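You operate a simulated robot arm through the tools that you are given. There is no shell and no other tool.

You run a simulated robot arm. Do the job below in one go: nothing can be reset, and whatever is moved stays where it is left.

JOB
One screw stands proud: drive it home at the board's printed torque.
Fine: clamp the shell and set the torque knob first; leave the tight screw alone; the driver goes back in its rest.

It is judged by the outcome, as a careful person would: the job done as asked, and still so three seconds after it is handed in. It fails if anything else is knocked over, pushed out of place, dropped, spilled or broken.

ROBOT AND FRAMES
A 6-joint arm with a two-finger gripper, fixed in place. Base frame: the origin is at the foot of the arm, x ahead of it, y to its left, z up; the work surface is at about z = 0. Readings come in m, degrees, newtons and seconds.
With the tool pointing down near the work surface it reaches from about 0.24 to 0.62 m from the base axis. Its first joint turns from -66.0 to 66.0 degrees. Payload 1.37 kg.
The TCP is the grasp point between the finger pads, 0.022 m short of the fingertips. In the tool frame z runs along the fingers and y along their closing line. The gripper opens to 0.092 m; its body begins 0.065 m behind the TCP.
Orientation is that of the tool frame in the base frame, as a unit quaternion [w, x, y, z]. With the fingers straight down and closing along the base's y, the tool's x points along the base's -x, its y along +y and its z along -z.

CONTROLS
- The arm moves only by the tool play_rows. Its argument "rows" is one flat list of numbers, 7 for each row, row after row: the shift along the tool's x, y, z in m, then the turn, a rotation vector about the tool's x, y, z in degrees, then the opening in per cent of the stroke, from 0 (shut) to 100 (fully open). In form: [tx, ty, tz, rx, ry, rz, grip, tx, ty, tz, rx, ry, rz, grip, ...]. A call has 1 to 20 rows; each row shifts and turns the commanded pose from where the row before left it, along the tool's axes as they then stand. Each row takes 0.2 s and may step no farther than 0.05 m and 8.6 degrees from the row before; otherwise, or with a gripper value out of range, the whole call is refused. Where a pose cannot be reached the arm comes as near as it can. A force on the tool above 40 N (or 10 N above the force at the start of the call, whichever is more), or a blocked arm, ends the call early, and 0.2 s more pass. Each finger travels about 0.0599 m/s and halts on what it meets, pressing with about 26 N; the grip force reading is that of the motor and also rises with nothing between the fingers. The clock runs only during rows and for 0.2 s after the last one: add rows that do not move to give the fingers time. The reply holds the time, the measured pose of the TCP, the force on the tool along the base axes, the opening and the grip force, in the units named above and with some noise, with the torque about the TCP (base axes, N m) and any sound that the robot's microphone picked up.
- Cameras (640 x 400 px; columns grow to the right, rows downward): "scene" is fixed at [0.0222, -0.4177, 0.5917]; the picture's right is [0.84, -0.54, 0.00], its down [-0.20, -0.31, -0.93] and it looks along [0.51, 0.78, -0.37] (base axes); focal length 332 px, centre (320, 200). "wrist" rides on the gripper at [0.071, 0.019, -0.102] in the tool frame; the picture's right is [-0.26, 0.97, 0.00], its down [-0.75, -0.20, -0.62] and it looks along [-0.60, -0.16, 0.78] (tool axes); focal length 280 px, centre (320, 200). There is no depth. A picture from a camera that has moved, and an enlarged one, comes with that camera's place and axes in the base frame and with its lens. The place of the scene camera against the robot may be out by one fixed shift of up to 0.025 m in any direction.
- snapshot(camera): a new picture of that camera. No time passes.
- inspect(camera, box): a new picture of the part [left, top, right, bottom] of that camera's present view, enlarged. No time passes.
- job_done(): hands the job in; it is judged then, once.

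Places have to be worked out from the pictures, the camera data and where the tool is seen. Open the gripper and draw the arm clear of the work before you hand the job in, unless the task says otherwise.

The tools are called as name(argument=value, ...) on one line, values as JSON. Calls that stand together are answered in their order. play_rows: Moves the arm, as the interface text tells. Its arguments: {"type":"object","properties":{"rows":{"type":"array"}},"required":["rows"]} The other tools are called the same way: snapshot (camera) takes a picture; inspect (camera, box) takes an enlarged picture of a part of a camera's view; job_done () hands the job in.

At the start:

```text
clock: 0.0
ee_pos: [0.3218, 0.1138, 0.4127]
orientation: [0.001, 0.0, 1.0, 0.001]
ft_force: [-0.3, -0.4, 0.1]
torque: [0.02, 0.03, -0.01]
gripper_width: 0.0921
finger_force: 0.0
```

scene: 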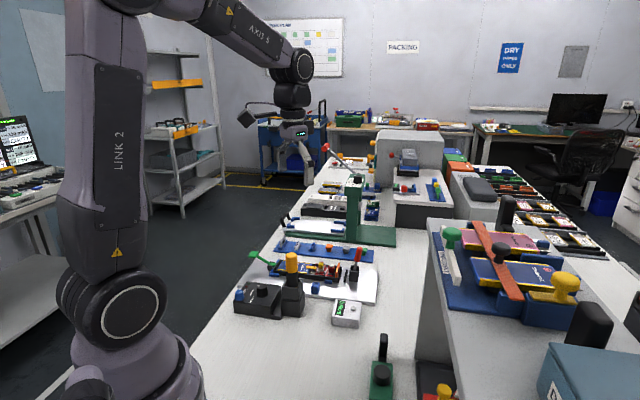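
wrist: 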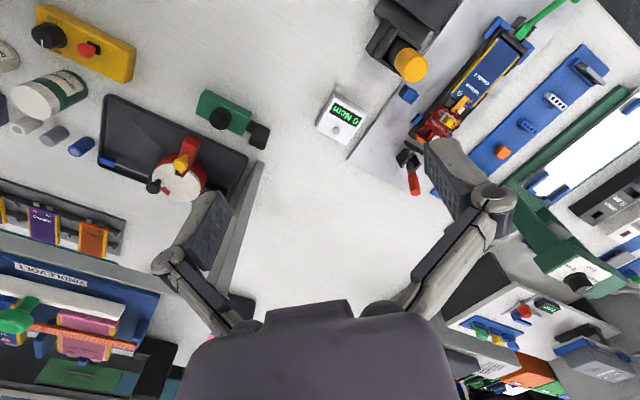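

I start by looking closer at both views to find the shell, clamp, torque knob, driver and screws.

inspect(camera="scene", box=[220, 220, 400, 340])

inspect(camera="wrist", box=[300, 0, 640, 220])

inspect(camera="wrist", box=[380, 0, 560, 200])

```text
3.33 times, centred on (310, 280) of scene
camera zoom: at [0.0222, -0.4177, 0.5917], right [0.84, -0.54, 0.0], down [-0.2, -0.31, -0.93], along [0.51, 0.78, -0.37], focal length 1106 px, centre (353, -67)
```

zoom: 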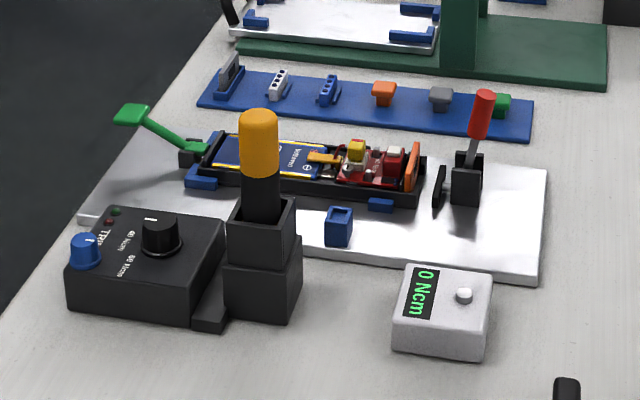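

```text
1.82 times, centred on (470, 110) of wrist
camera zoom: at [0.2508, 0.1347, 0.5138], right [0.26, 0.97, 0.0], down [0.75, -0.2, 0.63], along [0.6, -0.16, -0.78], focal length 510 px, centre (47, 364)
```

zoom: 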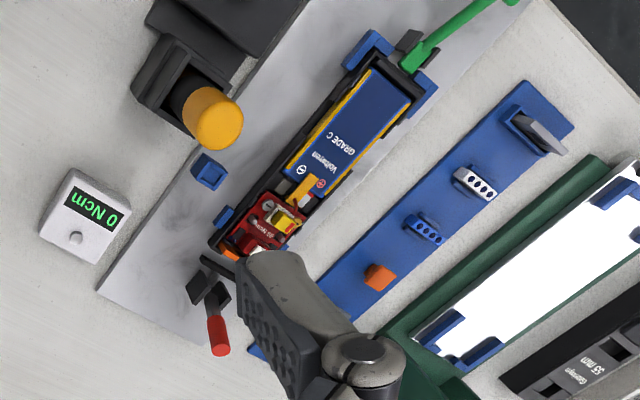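

```text
2.00 times, centred on (470, 100) of wrist
camera zoom: at [0.2508, 0.1347, 0.5138], right [0.26, 0.97, 0.0], down [0.75, -0.2, 0.63], along [0.6, -0.16, -0.78], focal length 561 px, centre (20, 400)
```

zoom: 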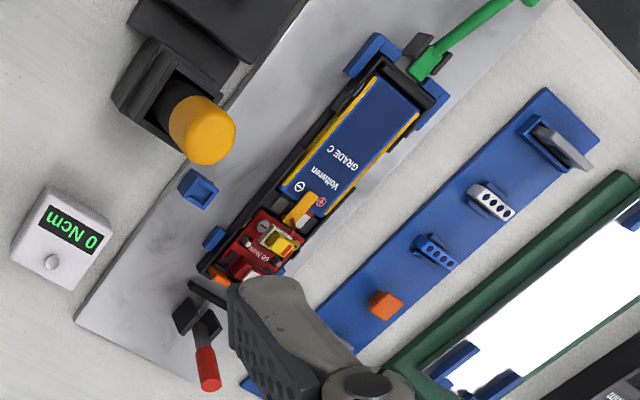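

The station is at about x 0.37–0.6, y 0.2–0.42: driver with an orange handle in a rest, a black torque box, a shell between a green lever and a red lever, and a white meter. I raise nothing yet; I move the hand over the station (still 0.30 m high, well above everything) for a closer look.

play_rows(rows=[-0.0163, 0.0343, 0.0188, 0, 0, 0, 100, -0.0163, 0.0343, 0.0188, 0, 0, 0, 100, -0.0163, 0.0343, 0.0188, 0, 0, 0, 100, -0.0163, 0.0343, 0.0188, 0, 0, 0, 100, -0.0163, 0.0343, 0.0188, 0, 0, 0, 100, -0.0163, 0.0343, 0.0188, 0, 0, 0, 100, 0, 0, 0, 0, 0, 0, 100])

snapshot(camera="wrist")

snapshot(camera="scene")

```text
clock: 1.6
ee_pos: [0.4164, 0.3219, 0.3003]
orientation: [0.0, 0.0, 1.0, 0.001]
ft_force: [1.1, -0.7, 1.0]
torque: [-0.02, -0.03, -0.01]
gripper_width: 0.0921
finger_force: 0.0
```

```text
taken
camera wrist: at [0.3451, 0.3402, 0.4021], right [0.26, 0.97, 0.0], down [0.75, -0.2, 0.63], along [0.6, -0.16, -0.78], focal length 280 px, centre (320, 200)
```

wrist: 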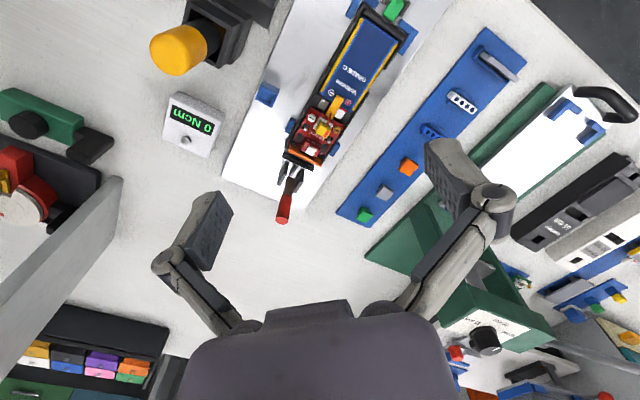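

```text
taken
```

scene: 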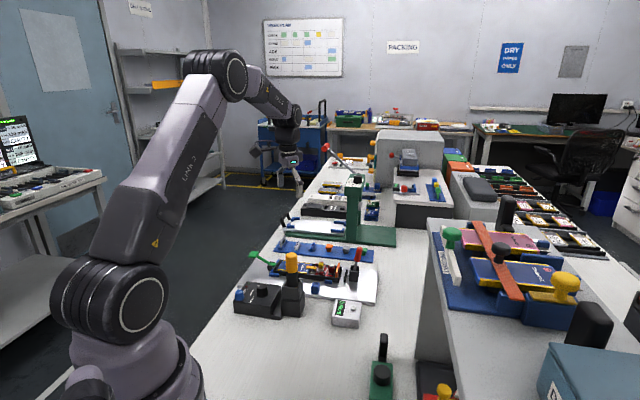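

The view is good; I zoom in on the board, box and clamps.

inspect(camera="wrist", box=[260, 80, 380, 180])

inspect(camera="wrist", box=[280, 0, 440, 110])

inspect(camera="wrist", box=[130, 0, 290, 110])

inspect(camera="scene", box=[230, 240, 310, 320])

inspect(camera="scene", box=[300, 240, 390, 300])

```text
4.00 times, centred on (320, 130) of wrist
camera zoom: at [0.3451, 0.3402, 0.4021], right [0.26, 0.97, 0.0], down [0.75, -0.2, 0.63], along [0.6, -0.16, -0.78], focal length 1122 px, centre (320, 480)
```

zoom: 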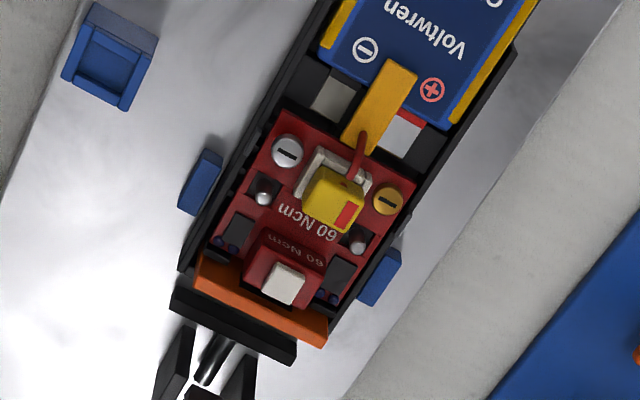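

```text
3.64 times, centred on (360, 55) of wrist
camera zoom: at [0.3451, 0.3402, 0.4021], right [0.26, 0.97, 0.0], down [0.75, -0.2, 0.63], along [0.6, -0.16, -0.78], focal length 1020 px, centre (174, 727)
```

zoom: 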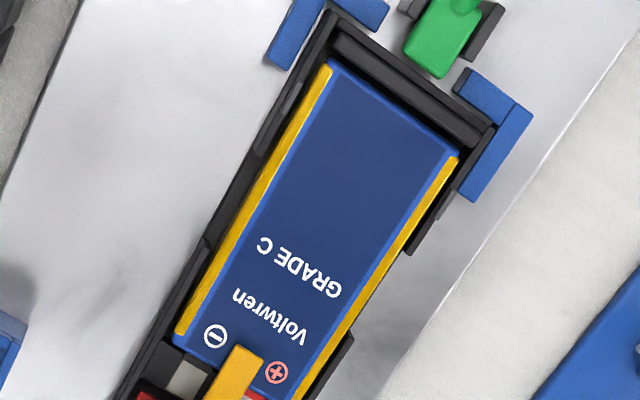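

```text
3.64 times, centred on (210, 55) of wrist
camera zoom: at [0.3451, 0.3402, 0.4021], right [0.26, 0.97, 0.0], down [0.75, -0.2, 0.63], along [0.6, -0.16, -0.78], focal length 1020 px, centre (720, 727)
```

zoom: 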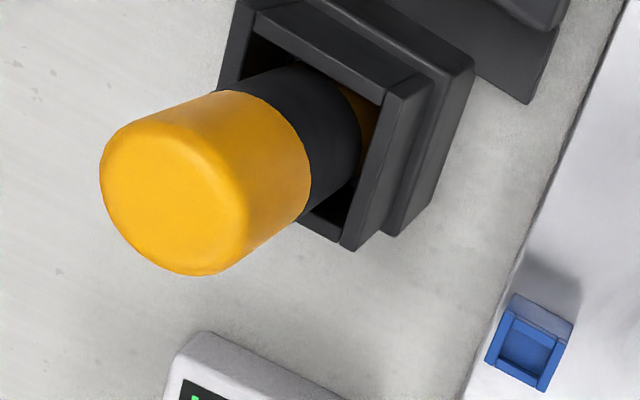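

```text
5.00 times, centred on (270, 280) of scene
camera zoom: at [0.0223, -0.4177, 0.5917], right [0.84, -0.54, 0.0], down [-0.2, -0.31, -0.93], along [0.51, 0.78, -0.37], focal length 1659 px, centre (570, -200)
```

zoom: 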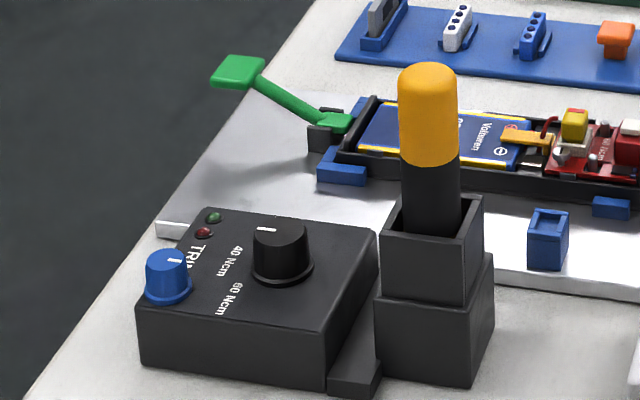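

```text
6.67 times, centred on (345, 270) of scene
camera zoom: at [0.0223, -0.4177, 0.5917], right [0.84, -0.54, 0.0], down [-0.2, -0.31, -0.93], along [0.51, 0.78, -0.37], focal length 2212 px, centre (153, -267)
```

zoom: 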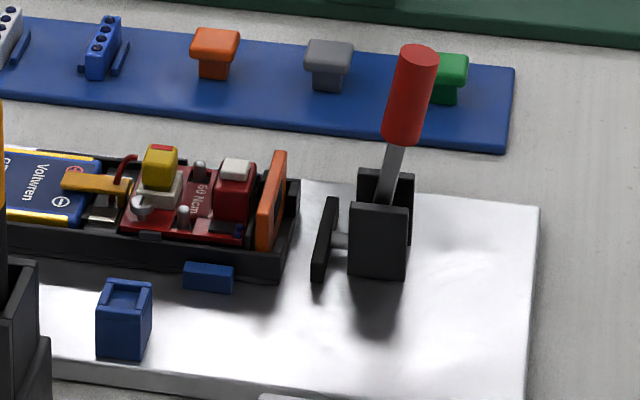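

The board prints 60 Ncm; the black knob on the box has 40/60 Ncm marks, and a TRIM knob (blue) beside it is to be left alone. I move over the torque box for a look at the knob.

play_rows(rows=[0.0352, -0.0104, 0.006, 0, 0, 0, 100, 0.0352, -0.0104, 0.006, 0, 0, 0, 100, 0.0352, -0.0104, 0.006, 0, 0, 0, 100, 0.0352, -0.0104, 0.006, 0, 0, 0, 100, 0.0352, -0.0104, 0.006, 0, 0, 0, 100, 0, 0, 0, 0, 0, 0, 100])

snapshot(camera="wrist")

```text
clock: 3.0
ee_pos: [0.2439, 0.2693, 0.2709]
orientation: [0.0, 0.0, 1.0, 0.001]
ft_force: [0.1, 0.7, -0.6]
torque: [0.0, -0.01, 0.01]
gripper_width: 0.092
finger_force: 0.1
```

```text
taken
camera wrist: at [0.1733, 0.2881, 0.3721], right [0.26, 0.97, 0.0], down [0.75, -0.21, 0.63], along [0.6, -0.16, -0.78], focal length 280 px, centre (320, 200)
```

wrist: 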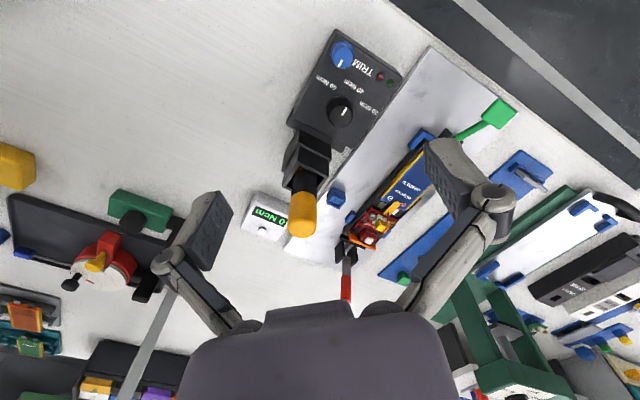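

The torque box is in clear view now, with three marks around the black knob. I zoom in on it, on the clamps and on the driver.

inspect(camera="wrist", box=[280, 20, 420, 120])

inspect(camera="wrist", box=[320, 70, 530, 230])

inspect(camera="wrist", box=[230, 110, 370, 250])

```text
4.00 times, centred on (350, 70) of wrist
camera zoom: at [0.1733, 0.2881, 0.3721], right [0.26, 0.97, 0.0], down [0.75, -0.21, 0.63], along [0.6, -0.16, -0.78], focal length 1122 px, centre (200, 720)
```

zoom: 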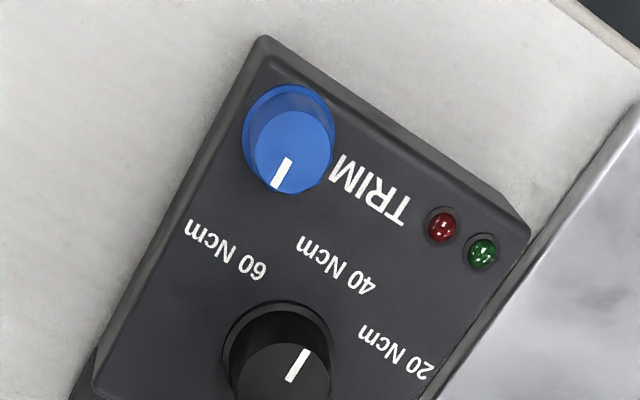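

```text
2.50 times, centred on (425, 150) of wrist
camera zoom: at [0.1733, 0.2881, 0.3721], right [0.26, 0.97, 0.0], down [0.75, -0.21, 0.63], along [0.6, -0.16, -0.78], focal length 701 px, centre (58, 325)
```

zoom: 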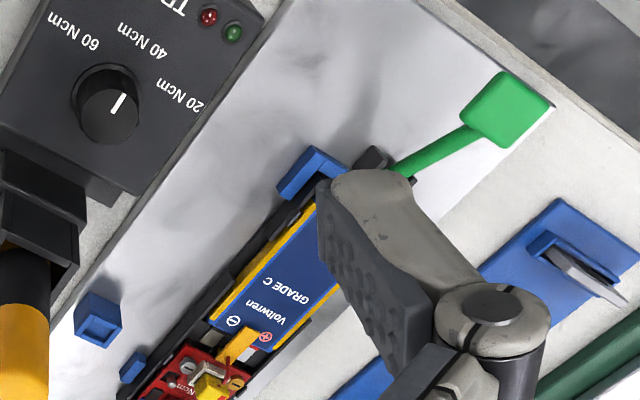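

```text
2.86 times, centred on (300, 180) of wrist
camera zoom: at [0.1733, 0.2881, 0.3721], right [0.26, 0.97, 0.0], down [0.75, -0.21, 0.63], along [0.6, -0.16, -0.78], focal length 801 px, centre (377, 257)
```

zoom: 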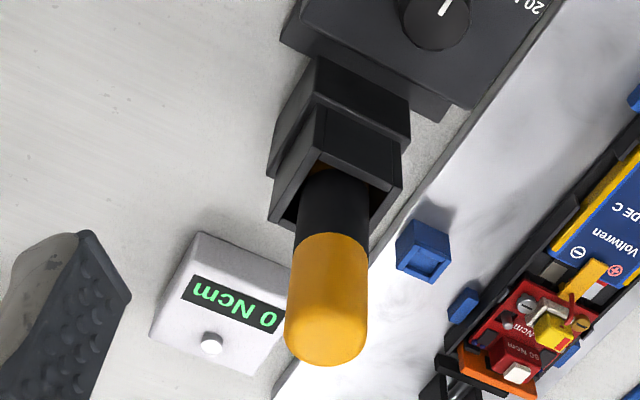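

The knob's pointer is now near 40; I need 60. I zoom in more on the board screws, the red clamp and the knob from this lower angle.

inspect(camera="wrist", box=[345, 190, 409, 230])

inspect(camera="wrist", box=[300, 200, 396, 260])

inspect(camera="scene", box=[300, 255, 348, 285])

inspect(camera="scene", box=[240, 240, 304, 280])

inspect(camera="scene", box=[336, 235, 400, 305])

inspect(camera="wrist", box=[310, 70, 400, 140])

```text
10.00 times, centred on (377, 210) of wrist
camera zoom: at [0.1733, 0.2881, 0.3721], right [0.26, 0.97, 0.0], down [0.75, -0.21, 0.63], along [0.6, -0.16, -0.78], focal length 2804 px, centre (-250, 100)
```

zoom: 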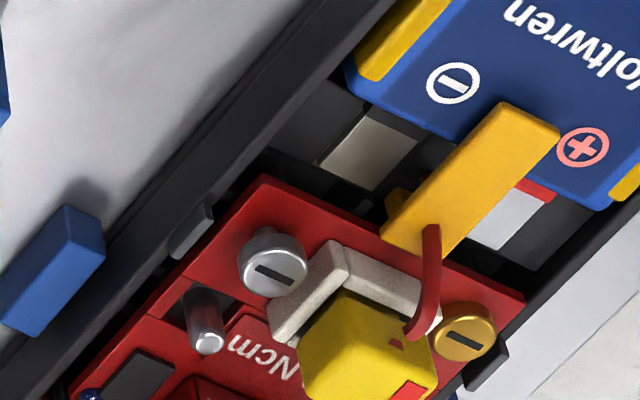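

```text
6.67 times, centred on (348, 230) of wrist
camera zoom: at [0.1733, 0.2881, 0.3721], right [0.26, 0.97, 0.0], down [0.75, -0.21, 0.63], along [0.6, -0.16, -0.78], focal length 1869 px, centre (133, 0)
```

zoom: 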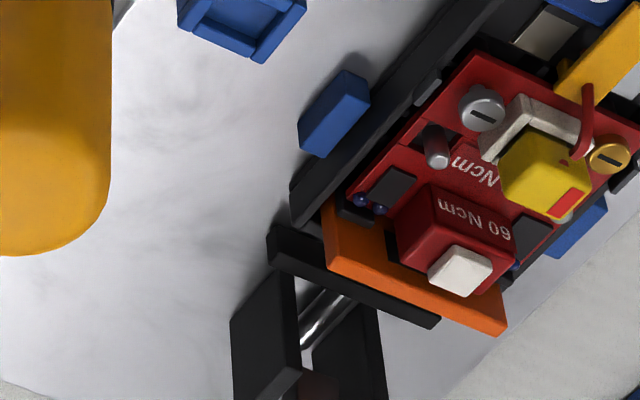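

```text
13.33 times, centred on (324, 270) of scene
camera zoom: at [0.0222, -0.4177, 0.5917], right [0.84, -0.54, 0.0], down [-0.2, -0.31, -0.93], along [0.51, 0.78, -0.37], focal length 4424 px, centre (267, -733)
```

zoom: 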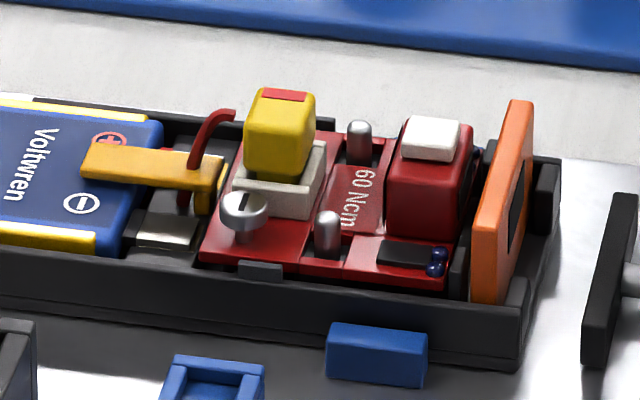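

```text
10.00 times, centred on (272, 260) of scene
camera zoom: at [0.0222, -0.4177, 0.5917], right [0.84, -0.54, 0.0], down [-0.2, -0.31, -0.93], along [0.51, 0.78, -0.37], focal length 3318 px, centre (800, -400)
```

zoom: 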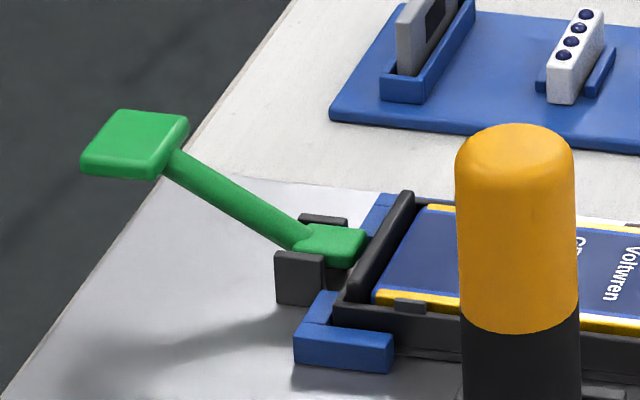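

```text
5.71 times, centred on (368, 270) of scene
camera zoom: at [0.0222, -0.4177, 0.5917], right [0.84, -0.54, 0.0], down [-0.2, -0.31, -0.93], along [0.51, 0.78, -0.37], focal length 1896 px, centre (46, -200)
```

zoom: 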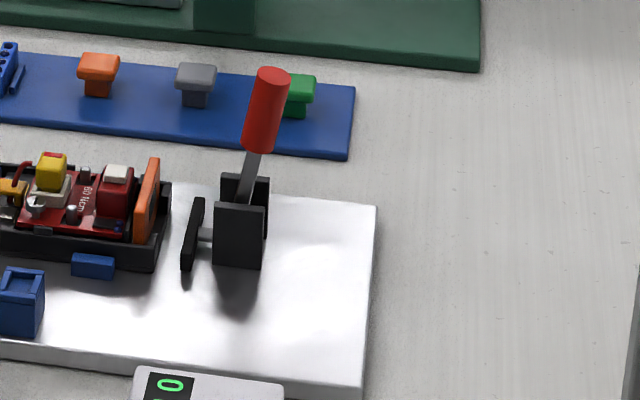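

```text
5.71 times, centred on (355, 105) of wrist
camera zoom: at [0.1733, 0.2881, 0.3721], right [0.26, 0.97, 0.0], down [0.75, -0.21, 0.63], along [0.6, -0.16, -0.78], focal length 1602 px, centre (120, 743)
```

zoom: 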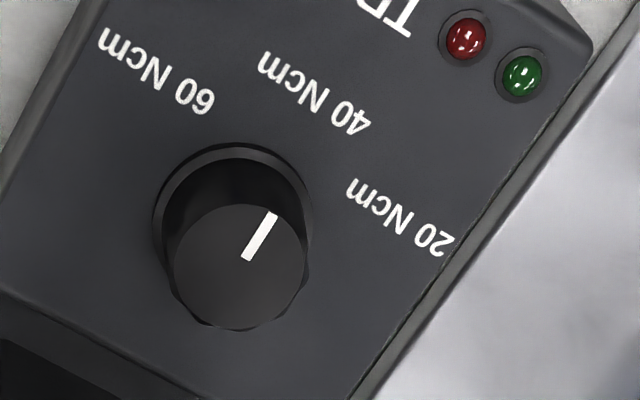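

The silver slotted screw is the proud one, its shank visible, at about (0.486, 0.291, 0.039). The brass one sits flush, so it stays untouched. The knob is at about (0.296, 0.279) and points at 40, so it needs 60° anticlockwise from above to reach 60. I turn the hand and hover over the knob.

play_rows(rows=[0, 0, 0, 0, 0, 7.78, 100, 0, 0, 0, 0, 0, 7.78, 100, 0, 0, 0, 0, 0, 7.78, 100, 0, 0, 0, 0, 0, 7.78, 80, 0, 0, 0, 0, 0, 7.78, 80, 0, 0, 0, 0, 0, 7.78, 60, 0, 0, 0, 0, 0, 7.78, 60, 0, 0, 0, 0, 0, 7.78, 60, 0, 0, 0, 0, 0, 7.78, 60, -0.0045, 0.026, 0.035, 0, 0, 0, 60, -0.0045, 0.026, 0.035, 0, 0, 0, 60, 0, 0, 0, 0, 0, 0, 60, 0, 0, 0, 0, 0, 0, 60])

snapshot(camera="wrist")

snapshot(camera="scene")

```text
clock: 5.8
ee_pos: [0.2931, 0.2818, 0.2001]
orientation: [0.0, 0.573, 0.819, 0.0]
ft_force: [0.1, 0.1, -0.1]
torque: [0.01, -0.03, 0.01]
gripper_width: 0.055
finger_force: 0.0
```

```text
taken
camera wrist: at [0.2873, 0.3538, 0.3016], right [1.0, 0.08, 0.0], down [0.06, -0.78, 0.62], along [0.05, -0.62, -0.78], focal length 280 px, centre (320, 200)
```

wrist: 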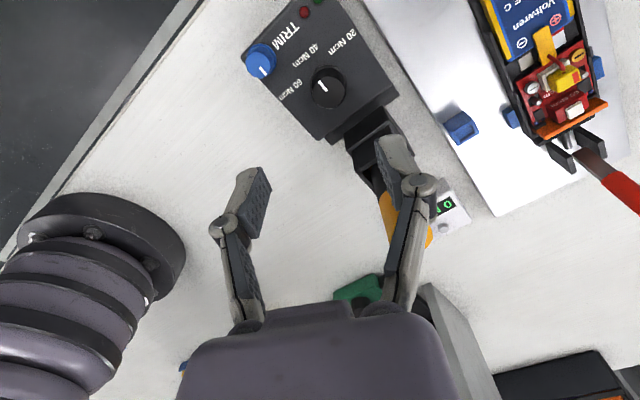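

```text
taken
```

scene: 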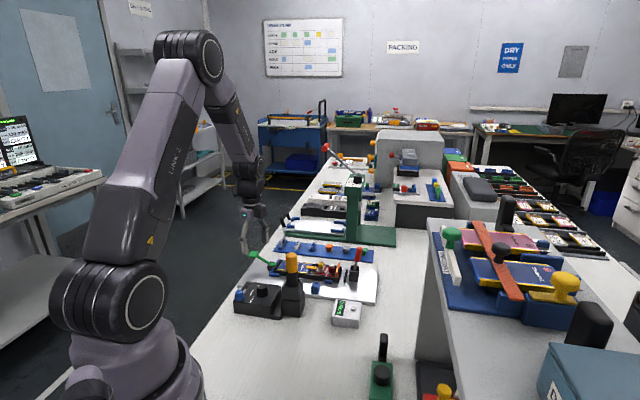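

The hand is over the box with the knob in view. I zoom in to triangulate the knob's place and height.

inspect(camera="wrist", box=[270, 20, 382, 140])

inspect(camera="wrist", box=[500, 40, 640, 220])

```text
3.33 times, centred on (326, 80) of wrist
camera zoom: at [0.2873, 0.3538, 0.3016], right [1.0, 0.08, 0.0], down [0.06, -0.78, 0.62], along [0.05, -0.62, -0.78], focal length 935 px, centre (300, 600)
```

zoom: 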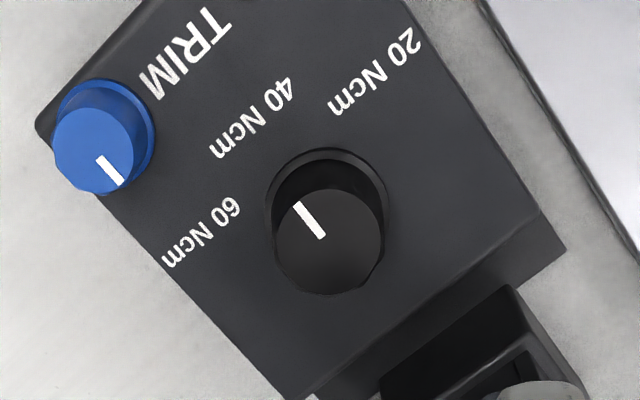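

```text
2.22 times, centred on (570, 130) of wrist
camera zoom: at [0.2873, 0.3538, 0.3016], right [1.0, 0.08, 0.0], down [0.06, -0.78, 0.62], along [0.05, -0.62, -0.78], focal length 623 px, centre (-236, 356)
```

zoom: 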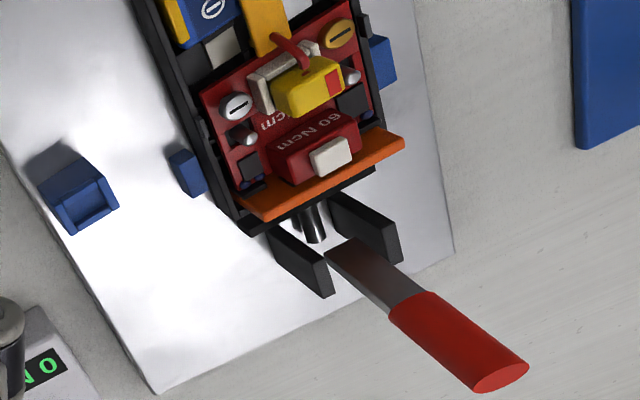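

Triangulated knob: centre about (0.301, 0.278), top z 0.061, box top z 0.037, diameter about 28 mm. I correct sideways by about 7 mm, descend partway and check.

play_rows(rows=[-0.0052, 0.006, 0.03, 0, 0, 0, 60, 0, 0, 0.03, 0, 0, 0, 60, 0, 0, 0.02, 0, 0, 0, 60, 0, 0, 0, 0, 0, 0, 60, 0, 0, 0, 0, 0, 0, 60])

inspect(camera="wrist", box=[220, 60, 420, 260])

inspect(camera="scene", box=[200, 220, 330, 330])

```text
clock: 7.0
ee_pos: [0.3021, 0.277, 0.1215]
orientation: [-0.001, 0.573, 0.82, 0.002]
ft_force: [0.2, 0.0, 0.0]
torque: [0.02, -0.01, 0.01]
gripper_width: 0.0551
finger_force: 0.0
```

```text
2.00 times, centred on (320, 160) of wrist
camera zoom: at [0.2961, 0.35, 0.2222], right [1.0, 0.08, 0.0], down [0.07, -0.78, 0.62], along [0.05, -0.62, -0.78], focal length 561 px, centre (320, 280)
```

zoom: 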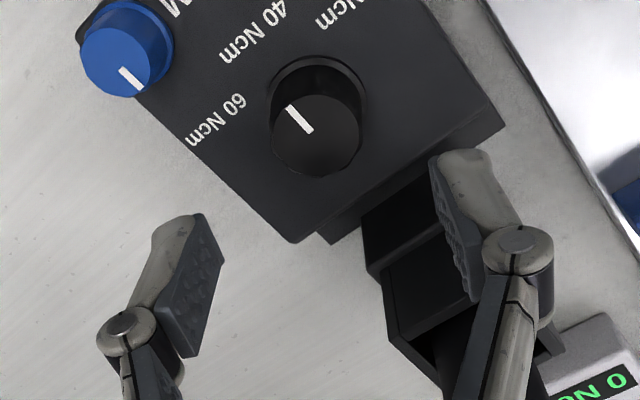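

```text
3.64 times, centred on (265, 275) of scene
camera zoom: at [0.0222, -0.4177, 0.5917], right [0.84, -0.54, 0.0], down [-0.2, -0.31, -0.93], along [0.51, 0.78, -0.37], focal length 1206 px, centre (520, -73)
```

zoom: 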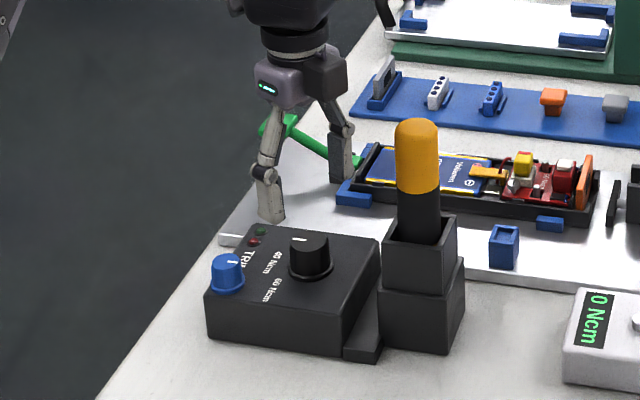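

The knob is nearly centred under the hand, about 2 mm off to the left of the picture. I correct that and lower to z 0.066 with the fingers still open.

play_rows(rows=[0.0016, -0.0015, 0.02, 0, 0, 0, 60, 0, 0, 0.02, 0, 0, 0, 60, 0, 0, 0.0145, 0, 0, 0, 60, 0, 0, 0, 0, 0, 0, 60, 0, 0, 0, 0, 0, 0, 60])

snapshot(camera="wrist")

inspect(camera="scene", box=[200, 220, 330, 330])

```text
clock: 8.2
ee_pos: [0.301, 0.2777, 0.0655]
orientation: [0.0, 0.574, 0.819, 0.001]
ft_force: [-0.4, 0.1, -1.1]
torque: [0.01, 0.0, -0.05]
gripper_width: 0.0553
finger_force: 0.1
```

```text
taken
camera wrist: at [0.2939, 0.3513, 0.1677], right [1.0, 0.08, 0.0], down [0.06, -0.78, 0.62], along [0.05, -0.62, -0.78], focal length 280 px, centre (320, 200)
```

wrist: 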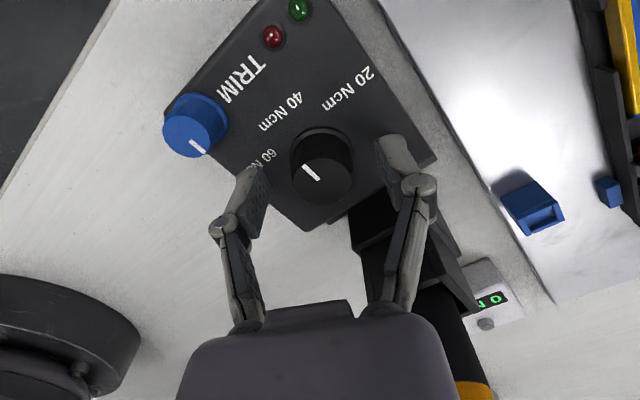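

```text
3.64 times, centred on (265, 275) of scene
camera zoom: at [0.0222, -0.4177, 0.5917], right [0.84, -0.54, 0.0], down [-0.2, -0.31, -0.93], along [0.51, 0.78, -0.37], focal length 1206 px, centre (520, -73)
```

zoom: 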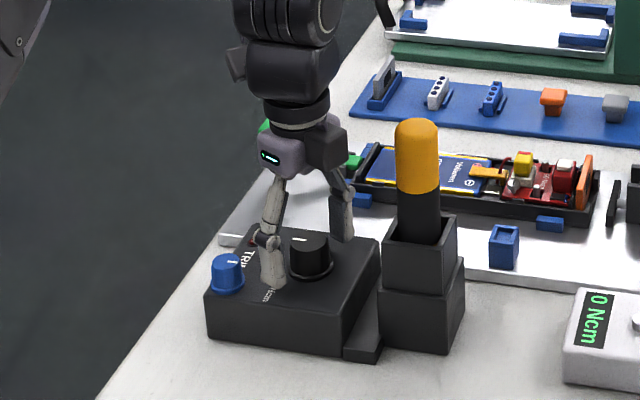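

The fingers straddle the knob evenly and rest clear of the box. I close on it.

play_rows(rows=[0, 0, 0, 0, 0, 0, 10, 0, 0, 0, 0, 0, 0, 10, 0, 0, 0, 0, 0, 0, 10])

snapshot(camera="wrist")

```text
clock: 9.0
ee_pos: [0.3004, 0.2798, 0.066]
orientation: [0.001, 0.573, 0.819, 0.002]
ft_force: [7.3, 3.4, -3.7]
torque: [0.15, -0.14, 0.0]
gripper_width: 0.0294
finger_force: 27.4
```

```text
taken
camera wrist: at [0.2945, 0.3517, 0.1681], right [1.0, 0.08, 0.0], down [0.06, -0.78, 0.62], along [0.06, -0.62, -0.78], focal length 280 px, centre (320, 200)
```

wrist: 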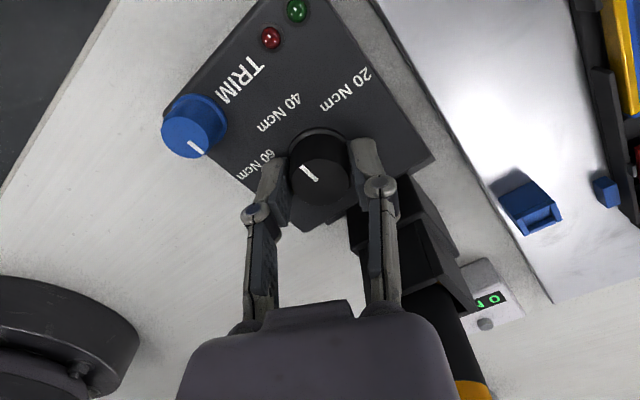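

Gripped at 29 mm with a small side load; I ease 1 mm toward it and turn the first 30° anticlockwise.

play_rows(rows=[0, 0.001, 0, 0, 0, 0, 10, 0, 0, 0, 0, 0, -7.5, 10, 0, 0, 0, 0, 0, -7.5, 10, 0, 0, 0, 0, 0, -7.5, 10, 0, 0, 0, 0, 0, -7.5, 10, 0, 0, 0, 0, 0, 0, 10])

snapshot(camera="wrist")

```text
clock: 10.4
ee_pos: [0.302, 0.2771, 0.0652]
orientation: [0.0, 0.341, 0.94, 0.001]
ft_force: [-14.6, 12.6, 18.0]
torque: [0.28, 0.35, 0.02]
gripper_width: 0.0298
finger_force: 28.0
```

```text
taken
camera wrist: at [0.2598, 0.338, 0.1668], right [0.82, 0.57, 0.0], down [0.45, -0.64, 0.62], along [0.36, -0.51, -0.78], focal length 280 px, centre (320, 200)
```

wrist: 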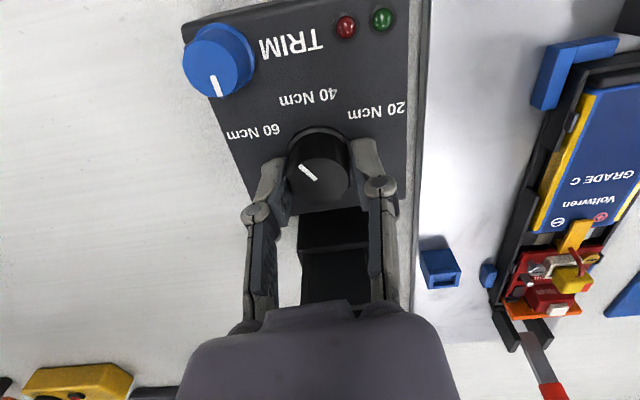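

The knob turns with the hand; there is a moderate side/up load, so I relieve 1–1.5 mm and turn the remaining 30°.

play_rows(rows=[0.0015, 0, -0.001, 0, 0, 0, 10, 0, 0, 0, 0, 0, -7.5, 10, 0, 0, 0, 0, 0, -7.5, 10, 0, 0, 0, 0, 0, -7.5, 10, 0, 0, 0, 0, 0, -7.5, 10, 0, 0, 0, 0, 0, 0, 10])

inspect(camera="wrist", box=[200, 20, 440, 260])

```text
clock: 11.8
ee_pos: [0.3013, 0.2786, 0.0654]
orientation: [0.001, 0.086, 0.996, 0.002]
ft_force: [9.3, 6.5, -4.0]
torque: [0.18, -0.14, -0.37]
gripper_width: 0.0298
finger_force: 28.1
```

```text
1.67 times, centred on (320, 140) of wrist
camera zoom: at [0.2344, 0.3095, 0.1679], right [0.42, 0.91, 0.0], down [0.71, -0.33, 0.63], along [0.57, -0.26, -0.78], focal length 467 px, centre (320, 300)
```

zoom: 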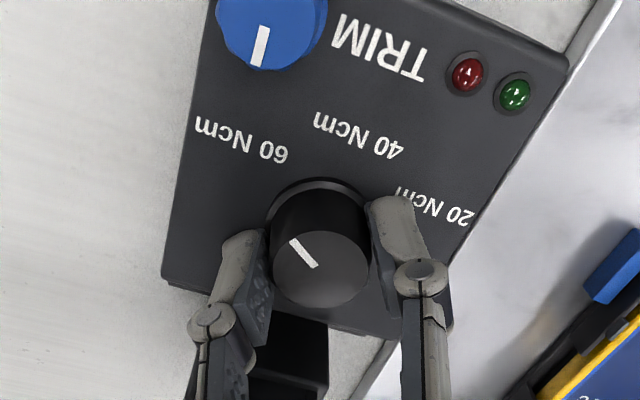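

The pointer now aims at the 60 label (computed about 192–195°, label at 194°). I zoom in to confirm before releasing.

inspect(camera="wrist", box=[260, 70, 360, 190])

inspect(camera="scene", box=[230, 270, 290, 320])

```text
3.33 times, centred on (310, 130) of wrist
camera zoom: at [0.2344, 0.3095, 0.1679], right [0.42, 0.91, 0.0], down [0.71, -0.33, 0.63], along [0.57, -0.26, -0.78], focal length 935 px, centre (353, 433)
```

zoom: 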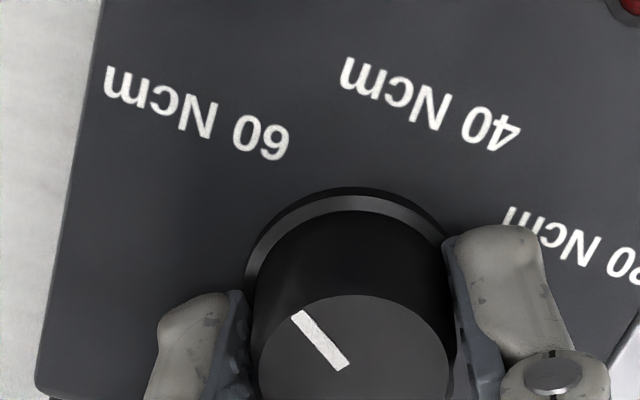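

```text
8.00 times, centred on (260, 295) of scene
camera zoom: at [0.0223, -0.4177, 0.5917], right [0.84, -0.54, 0.0], down [-0.2, -0.31, -0.93], along [0.51, 0.78, -0.37], focal length 2654 px, centre (800, -560)
```

zoom: 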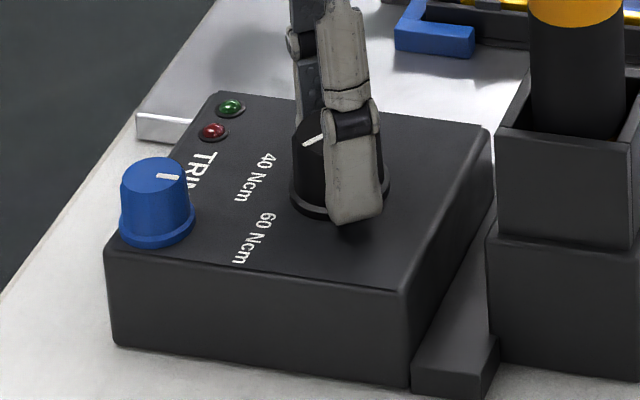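

The pointer reads about 190–194° against the label's 195°, so I add 3°, then open and rise straight up.

play_rows(rows=[0, 0, 0, 0, 0, -3, 10, 0, 0, 0, 0, 0, 0, 10, 0, 0, 0, 0, 0, 0, 60, 0, 0, 0, 0, 0, 0, 60, 0, 0, 0, 0, 0, 0, 60, 0, 0, -0.02, 0, 0, 0, 60, 0, 0, -0.04, 0, 0, 0, 60, 0, 0, -0.04, 0, 0, 0, 60, 0, 0, -0.04, 0, 0, 0, 60, 0, 0, 0, 0, 0, 0, 60])

snapshot(camera="wrist")

inspect(camera="wrist", box=[250, 20, 390, 140])

```text
clock: 14.0
ee_pos: [0.3004, 0.2777, 0.2054]
orientation: [0.001, 0.06, 0.998, 0.0]
ft_force: [-0.8, 0.0, 0.4]
torque: [-0.01, 0.04, -0.03]
gripper_width: 0.055
finger_force: 0.2
```

```text
taken
camera wrist: at [0.2317, 0.3055, 0.3074], right [0.38, 0.93, 0.0], down [0.72, -0.3, 0.63], along [0.58, -0.23, -0.78], focal length 280 px, centre (320, 200)
```

wrist: 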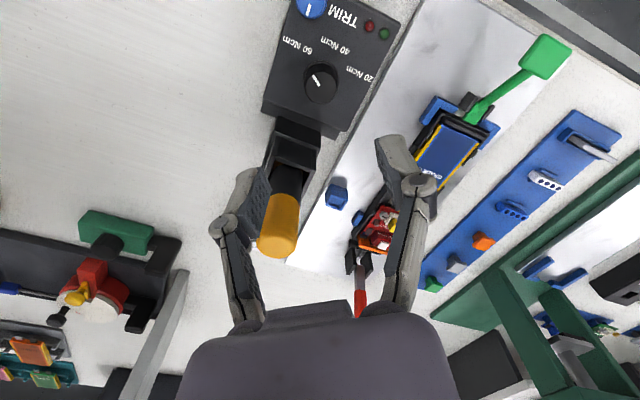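

```text
3.33 times, centred on (320, 80) of wrist
camera zoom: at [0.2317, 0.3055, 0.3074], right [0.38, 0.93, 0.0], down [0.72, -0.3, 0.63], along [0.58, -0.23, -0.78], focal length 935 px, centre (320, 600)
```

zoom: 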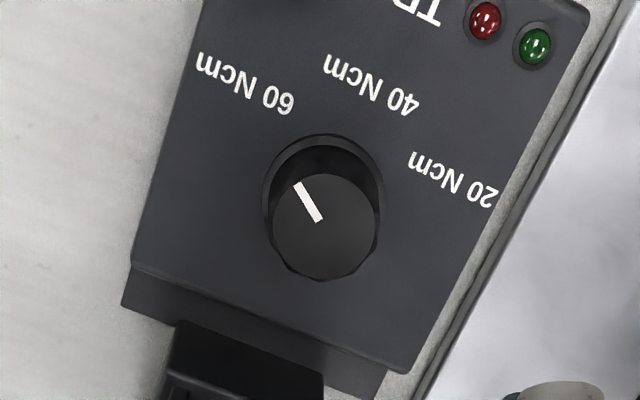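

The knob points squarely at 60 Ncm. Next is the clamp: I turn the hand in line with the station and move over the board for a close look at the red and green levers.

play_rows(rows=[0, 0, -0.01, 0, 0, 7.6, 60, 0, 0, -0.01, 0, 0, 7.6, 60, 0, 0, 0, 0, 0, 7.6, 60, 0, 0, 0, 0, 0, 7.6, 60, 0, 0, 0, 0, 0, 7.6, 60, -0.0252, 0.0314, 0, 0, 0, 0, 60, -0.0252, 0.0314, 0, 0, 0, 0, 60, -0.0252, 0.0314, 0, 0, 0, 0, 60, -0.0252, 0.0314, 0, 0, 0, 0, 60, -0.0252, 0.0314, 0, 0, 0, 0, 60, 0, 0, 0, 0, 0, 0, 60, 0, 0, 0, 0, 0, 0, 60])

snapshot(camera="wrist")

inspect(camera="wrist", box=[240, 60, 420, 200])

```text
clock: 16.6
ee_pos: [0.5014, 0.3031, 0.2288]
orientation: [0.001, 0.383, 0.924, 0.001]
ft_force: [0.2, 0.0, 0.0]
torque: [0.0, -0.04, -0.03]
gripper_width: 0.0553
finger_force: 0.1
```

```text
taken
camera wrist: at [0.4647, 0.3677, 0.3298], right [0.87, 0.5, 0.0], down [0.39, -0.68, 0.62], along [0.31, -0.54, -0.78], focal length 280 px, centre (320, 200)
```

wrist: 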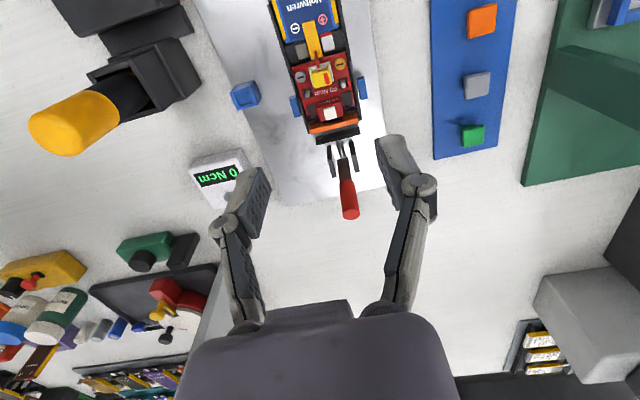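

```text
2.86 times, centred on (330, 130) of wrist
camera zoom: at [0.4647, 0.3677, 0.3298], right [0.87, 0.5, 0.0], down [0.39, -0.68, 0.62], along [0.31, -0.54, -0.78], focal length 801 px, centre (291, 400)
```

zoom: 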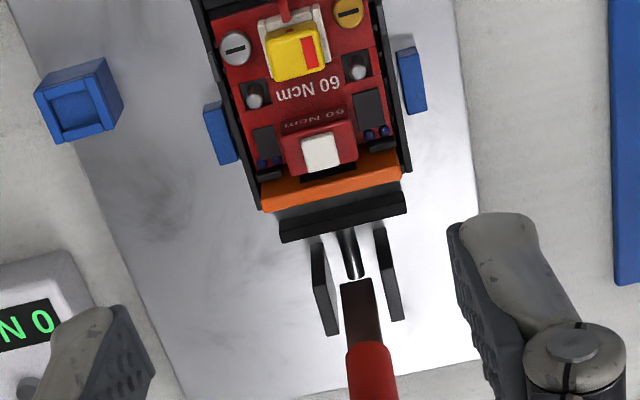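

I take closer pictures of the clamp's pad, its gap to the shell and the pivot.

inspect(camera="wrist", box=[310, 115, 374, 165])

inspect(camera="scene", box=[330, 240, 378, 300])

inspect(camera="scene", box=[245, 240, 293, 280])

```text
8.00 times, centred on (342, 140) of wrist
camera zoom: at [0.4647, 0.3677, 0.3298], right [0.87, 0.5, 0.0], down [0.39, -0.68, 0.62], along [0.31, -0.54, -0.78], focal length 2243 px, centre (144, 680)
```

zoom: 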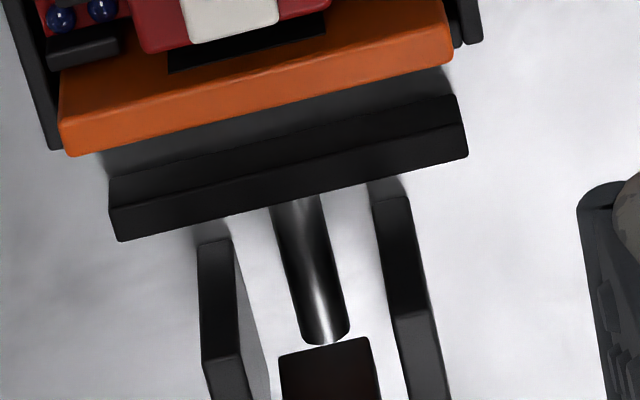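

```text
6.67 times, centred on (354, 270) of scene
camera zoom: at [0.0223, -0.4177, 0.5917], right [0.84, -0.54, 0.0], down [-0.2, -0.31, -0.93], along [0.51, 0.78, -0.37], focal length 2212 px, centre (93, -267)
```

zoom: 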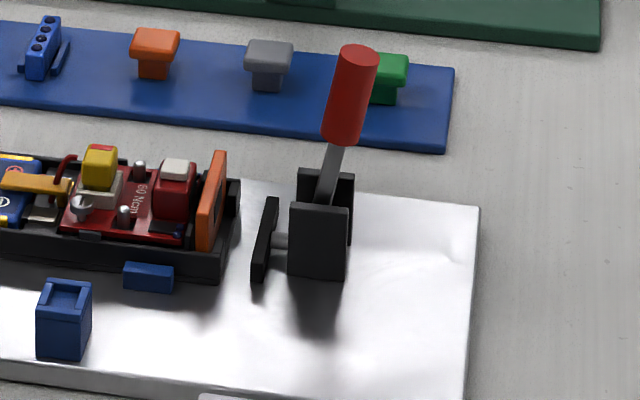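

```text
10.00 times, centred on (269, 260) of scene
camera zoom: at [0.0223, -0.4177, 0.5917], right [0.84, -0.54, 0.0], down [-0.2, -0.31, -0.93], along [0.51, 0.78, -0.37], focal length 3318 px, centre (830, -400)
```

zoom: 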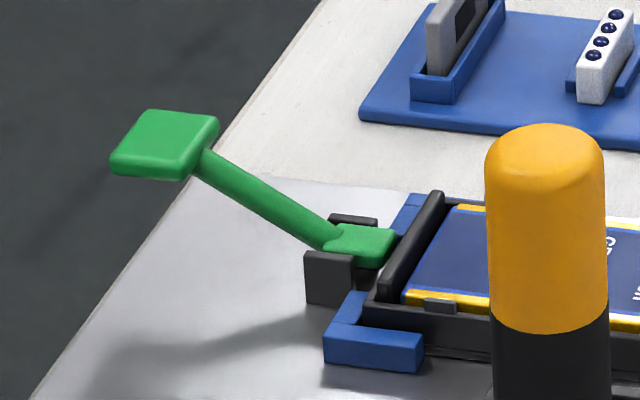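

The red-handled toggle's pad stands about a centimetre off the shell's end, and the handle is nearly upright at about (0.583, 0.222, tip z 0.118). The green lever looks like an ejector, so it stays alone. I tilt the fingers outward 20° for reach and approach the handle to a hover.

play_rows(rows=[0, 0, 0, 0, -6.67, 0, 60, 0, 0, 0, 0, -6.67, 0, 60, 0, 0, 0, 0, -6.66, 0, 60, -0.0212, 0, 0.03, 0, 0, 0, 60, -0.0212, 0, 0.03, 0, 0, 0, 60, -0.0212, 0, 0.03, 0, 0, 0, 60, 0, 0, 0, 0, 0, 0, 60, 0, 0, 0, 0, 0, 0, 60])

snapshot(camera="wrist")

inspect(camera="scene", box=[270, 180, 430, 310])

```text
clock: 18.4
ee_pos: [0.5669, 0.2368, 0.1628]
orientation: [0.161, 0.377, 0.91, -0.066]
ft_force: [-0.4, 0.4, 0.8]
torque: [0.03, -0.01, -0.02]
gripper_width: 0.0556
finger_force: 0.1
```

```text
taken
camera wrist: at [0.5094, 0.3224, 0.2338], right [0.86, 0.51, 0.09], down [0.2, -0.5, 0.84], along [0.47, -0.7, -0.53], focal length 280 px, centre (320, 200)
```

wrist: 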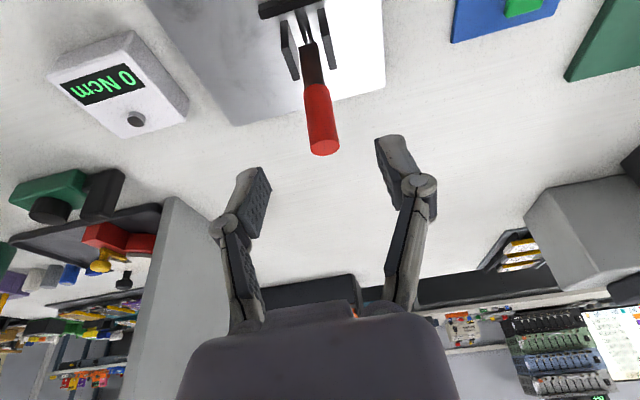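

```text
3.08 times, centred on (350, 245) of scene
camera zoom: at [0.0222, -0.4177, 0.5917], right [0.84, -0.54, 0.0], down [-0.2, -0.31, -0.93], along [0.51, 0.78, -0.37], focal length 1021 px, centre (228, 62)
```

zoom: 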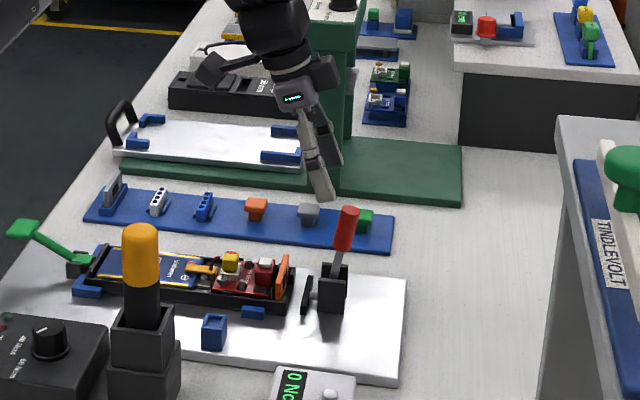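

The handle lines up with the finger axis; its tip is about 47 mm ahead of the grasp point. I advance 63 mm and then check before closing.

play_rows(rows=[0.001, 0, 0.022, 0, 0, 0, 60, 0.001, 0, 0.021, 0, 0, 0, 60, 0, 0, 0.02, 0, 0, 0, 60, 0, 0, 0, 0, 0, 0, 60, 0, 0, 0, 0, 0, 0, 60])

snapshot(camera="wrist")

inspect(camera="scene", box=[290, 210, 420, 310])

```text
clock: 19.6
ee_pos: [0.5799, 0.2243, 0.1044]
orientation: [0.16, 0.377, 0.91, -0.065]
ft_force: [-0.9, 0.0, 0.5]
torque: [0.02, -0.01, 0.02]
gripper_width: 0.0555
finger_force: 0.0
```

```text
taken
camera wrist: at [0.5224, 0.3085, 0.1754], right [0.86, 0.51, 0.09], down [0.2, -0.5, 0.84], along [0.47, -0.7, -0.53], focal length 280 px, centre (320, 200)
```

wrist: 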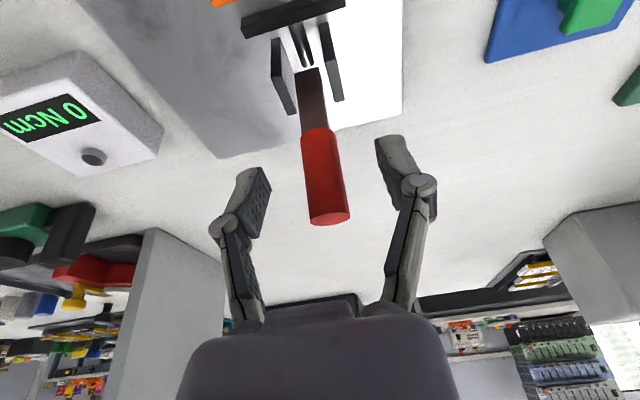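

```text
4.00 times, centred on (355, 260) of scene
camera zoom: at [0.0222, -0.4177, 0.5917], right [0.84, -0.54, 0.0], down [-0.2, -0.31, -0.93], along [0.51, 0.78, -0.37], focal length 1327 px, centre (180, -40)
```

zoom: 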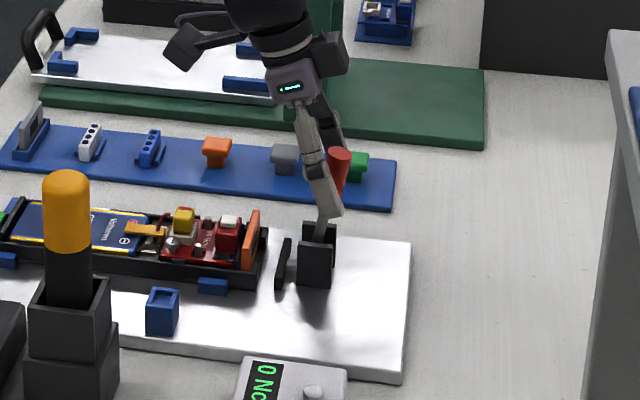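

The handle is between the pads. I close on it.

play_rows(rows=[0, 0, 0, 0, 0, 0, 5, 0, 0, 0, 0, 0, 0, 5, 0, 0, 0, 0, 0, 0, 5, 0, 0, 0, 0, 0, 0, 5])

snapshot(camera="wrist")

```text
clock: 20.6
ee_pos: [0.5824, 0.2257, 0.1053]
orientation: [0.162, 0.376, 0.91, -0.063]
ft_force: [19.5, 12.6, -9.4]
torque: [0.21, -0.41, -0.02]
gripper_width: 0.0178
finger_force: 28.1
```

```text
taken
camera wrist: at [0.5228, 0.3093, 0.176], right [0.85, 0.51, 0.1], down [0.2, -0.5, 0.84], along [0.48, -0.7, -0.53], focal length 280 px, centre (320, 200)
```

wrist: 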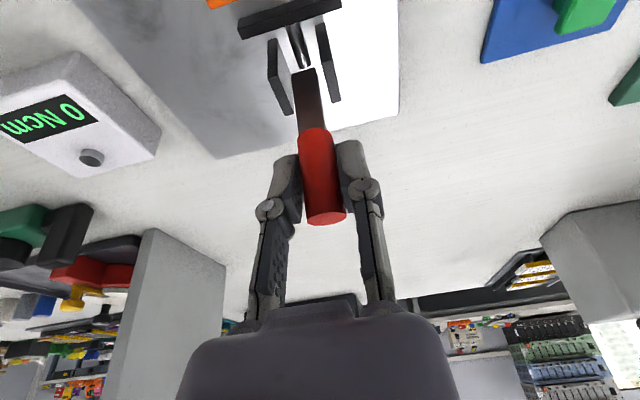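

Gripped at 18 mm, with some side load that I relieve by 2 mm. Then I nudge the handle 5 mm toward the shell and read the resistance.

play_rows(rows=[0, 0.002, 0, 0, 0, 0, 5, 0, 0, 0, 0, 0, 0, 5, 0.0023, 0, -0.0012, 0, 0, 0, 5, 0.0022, 0, -0.0012, 0, 0, 0, 5, 0, 0, 0, 0, 0, 0, 5])

snapshot(camera="wrist")

inspect(camera="scene", box=[320, 230, 384, 300])

```text
clock: 21.8
ee_pos: [0.578, 0.2265, 0.106]
orientation: [0.164, 0.378, 0.909, -0.064]
ft_force: [33.1, -7.0, -1.9]
torque: [-0.14, -0.63, -0.01]
gripper_width: 0.0183
finger_force: 28.0
```

```text
taken
camera wrist: at [0.5198, 0.3125, 0.1767], right [0.85, 0.51, 0.1], down [0.2, -0.5, 0.85], along [0.48, -0.7, -0.53], focal length 280 px, centre (320, 200)
```

wrist: 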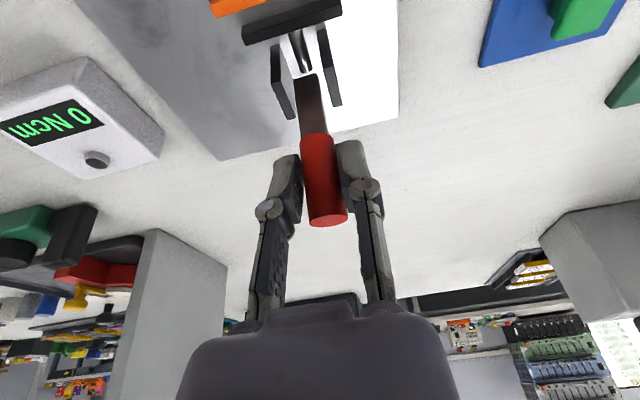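

```text
5.71 times, centred on (352, 265) of scene
camera zoom: at [0.0222, -0.4177, 0.5917], right [0.84, -0.54, 0.0], down [-0.2, -0.31, -0.93], along [0.51, 0.78, -0.37], focal length 1896 px, centre (137, -171)
```

zoom: 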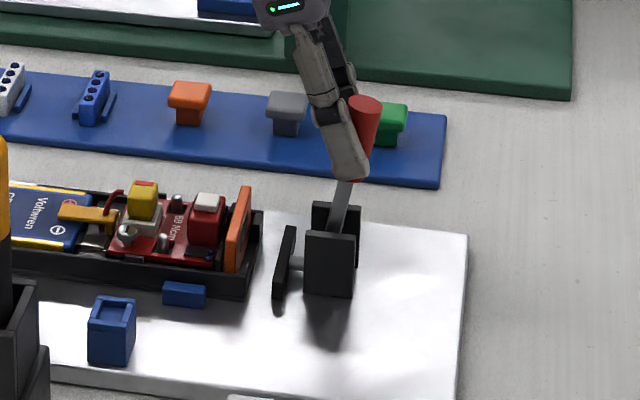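

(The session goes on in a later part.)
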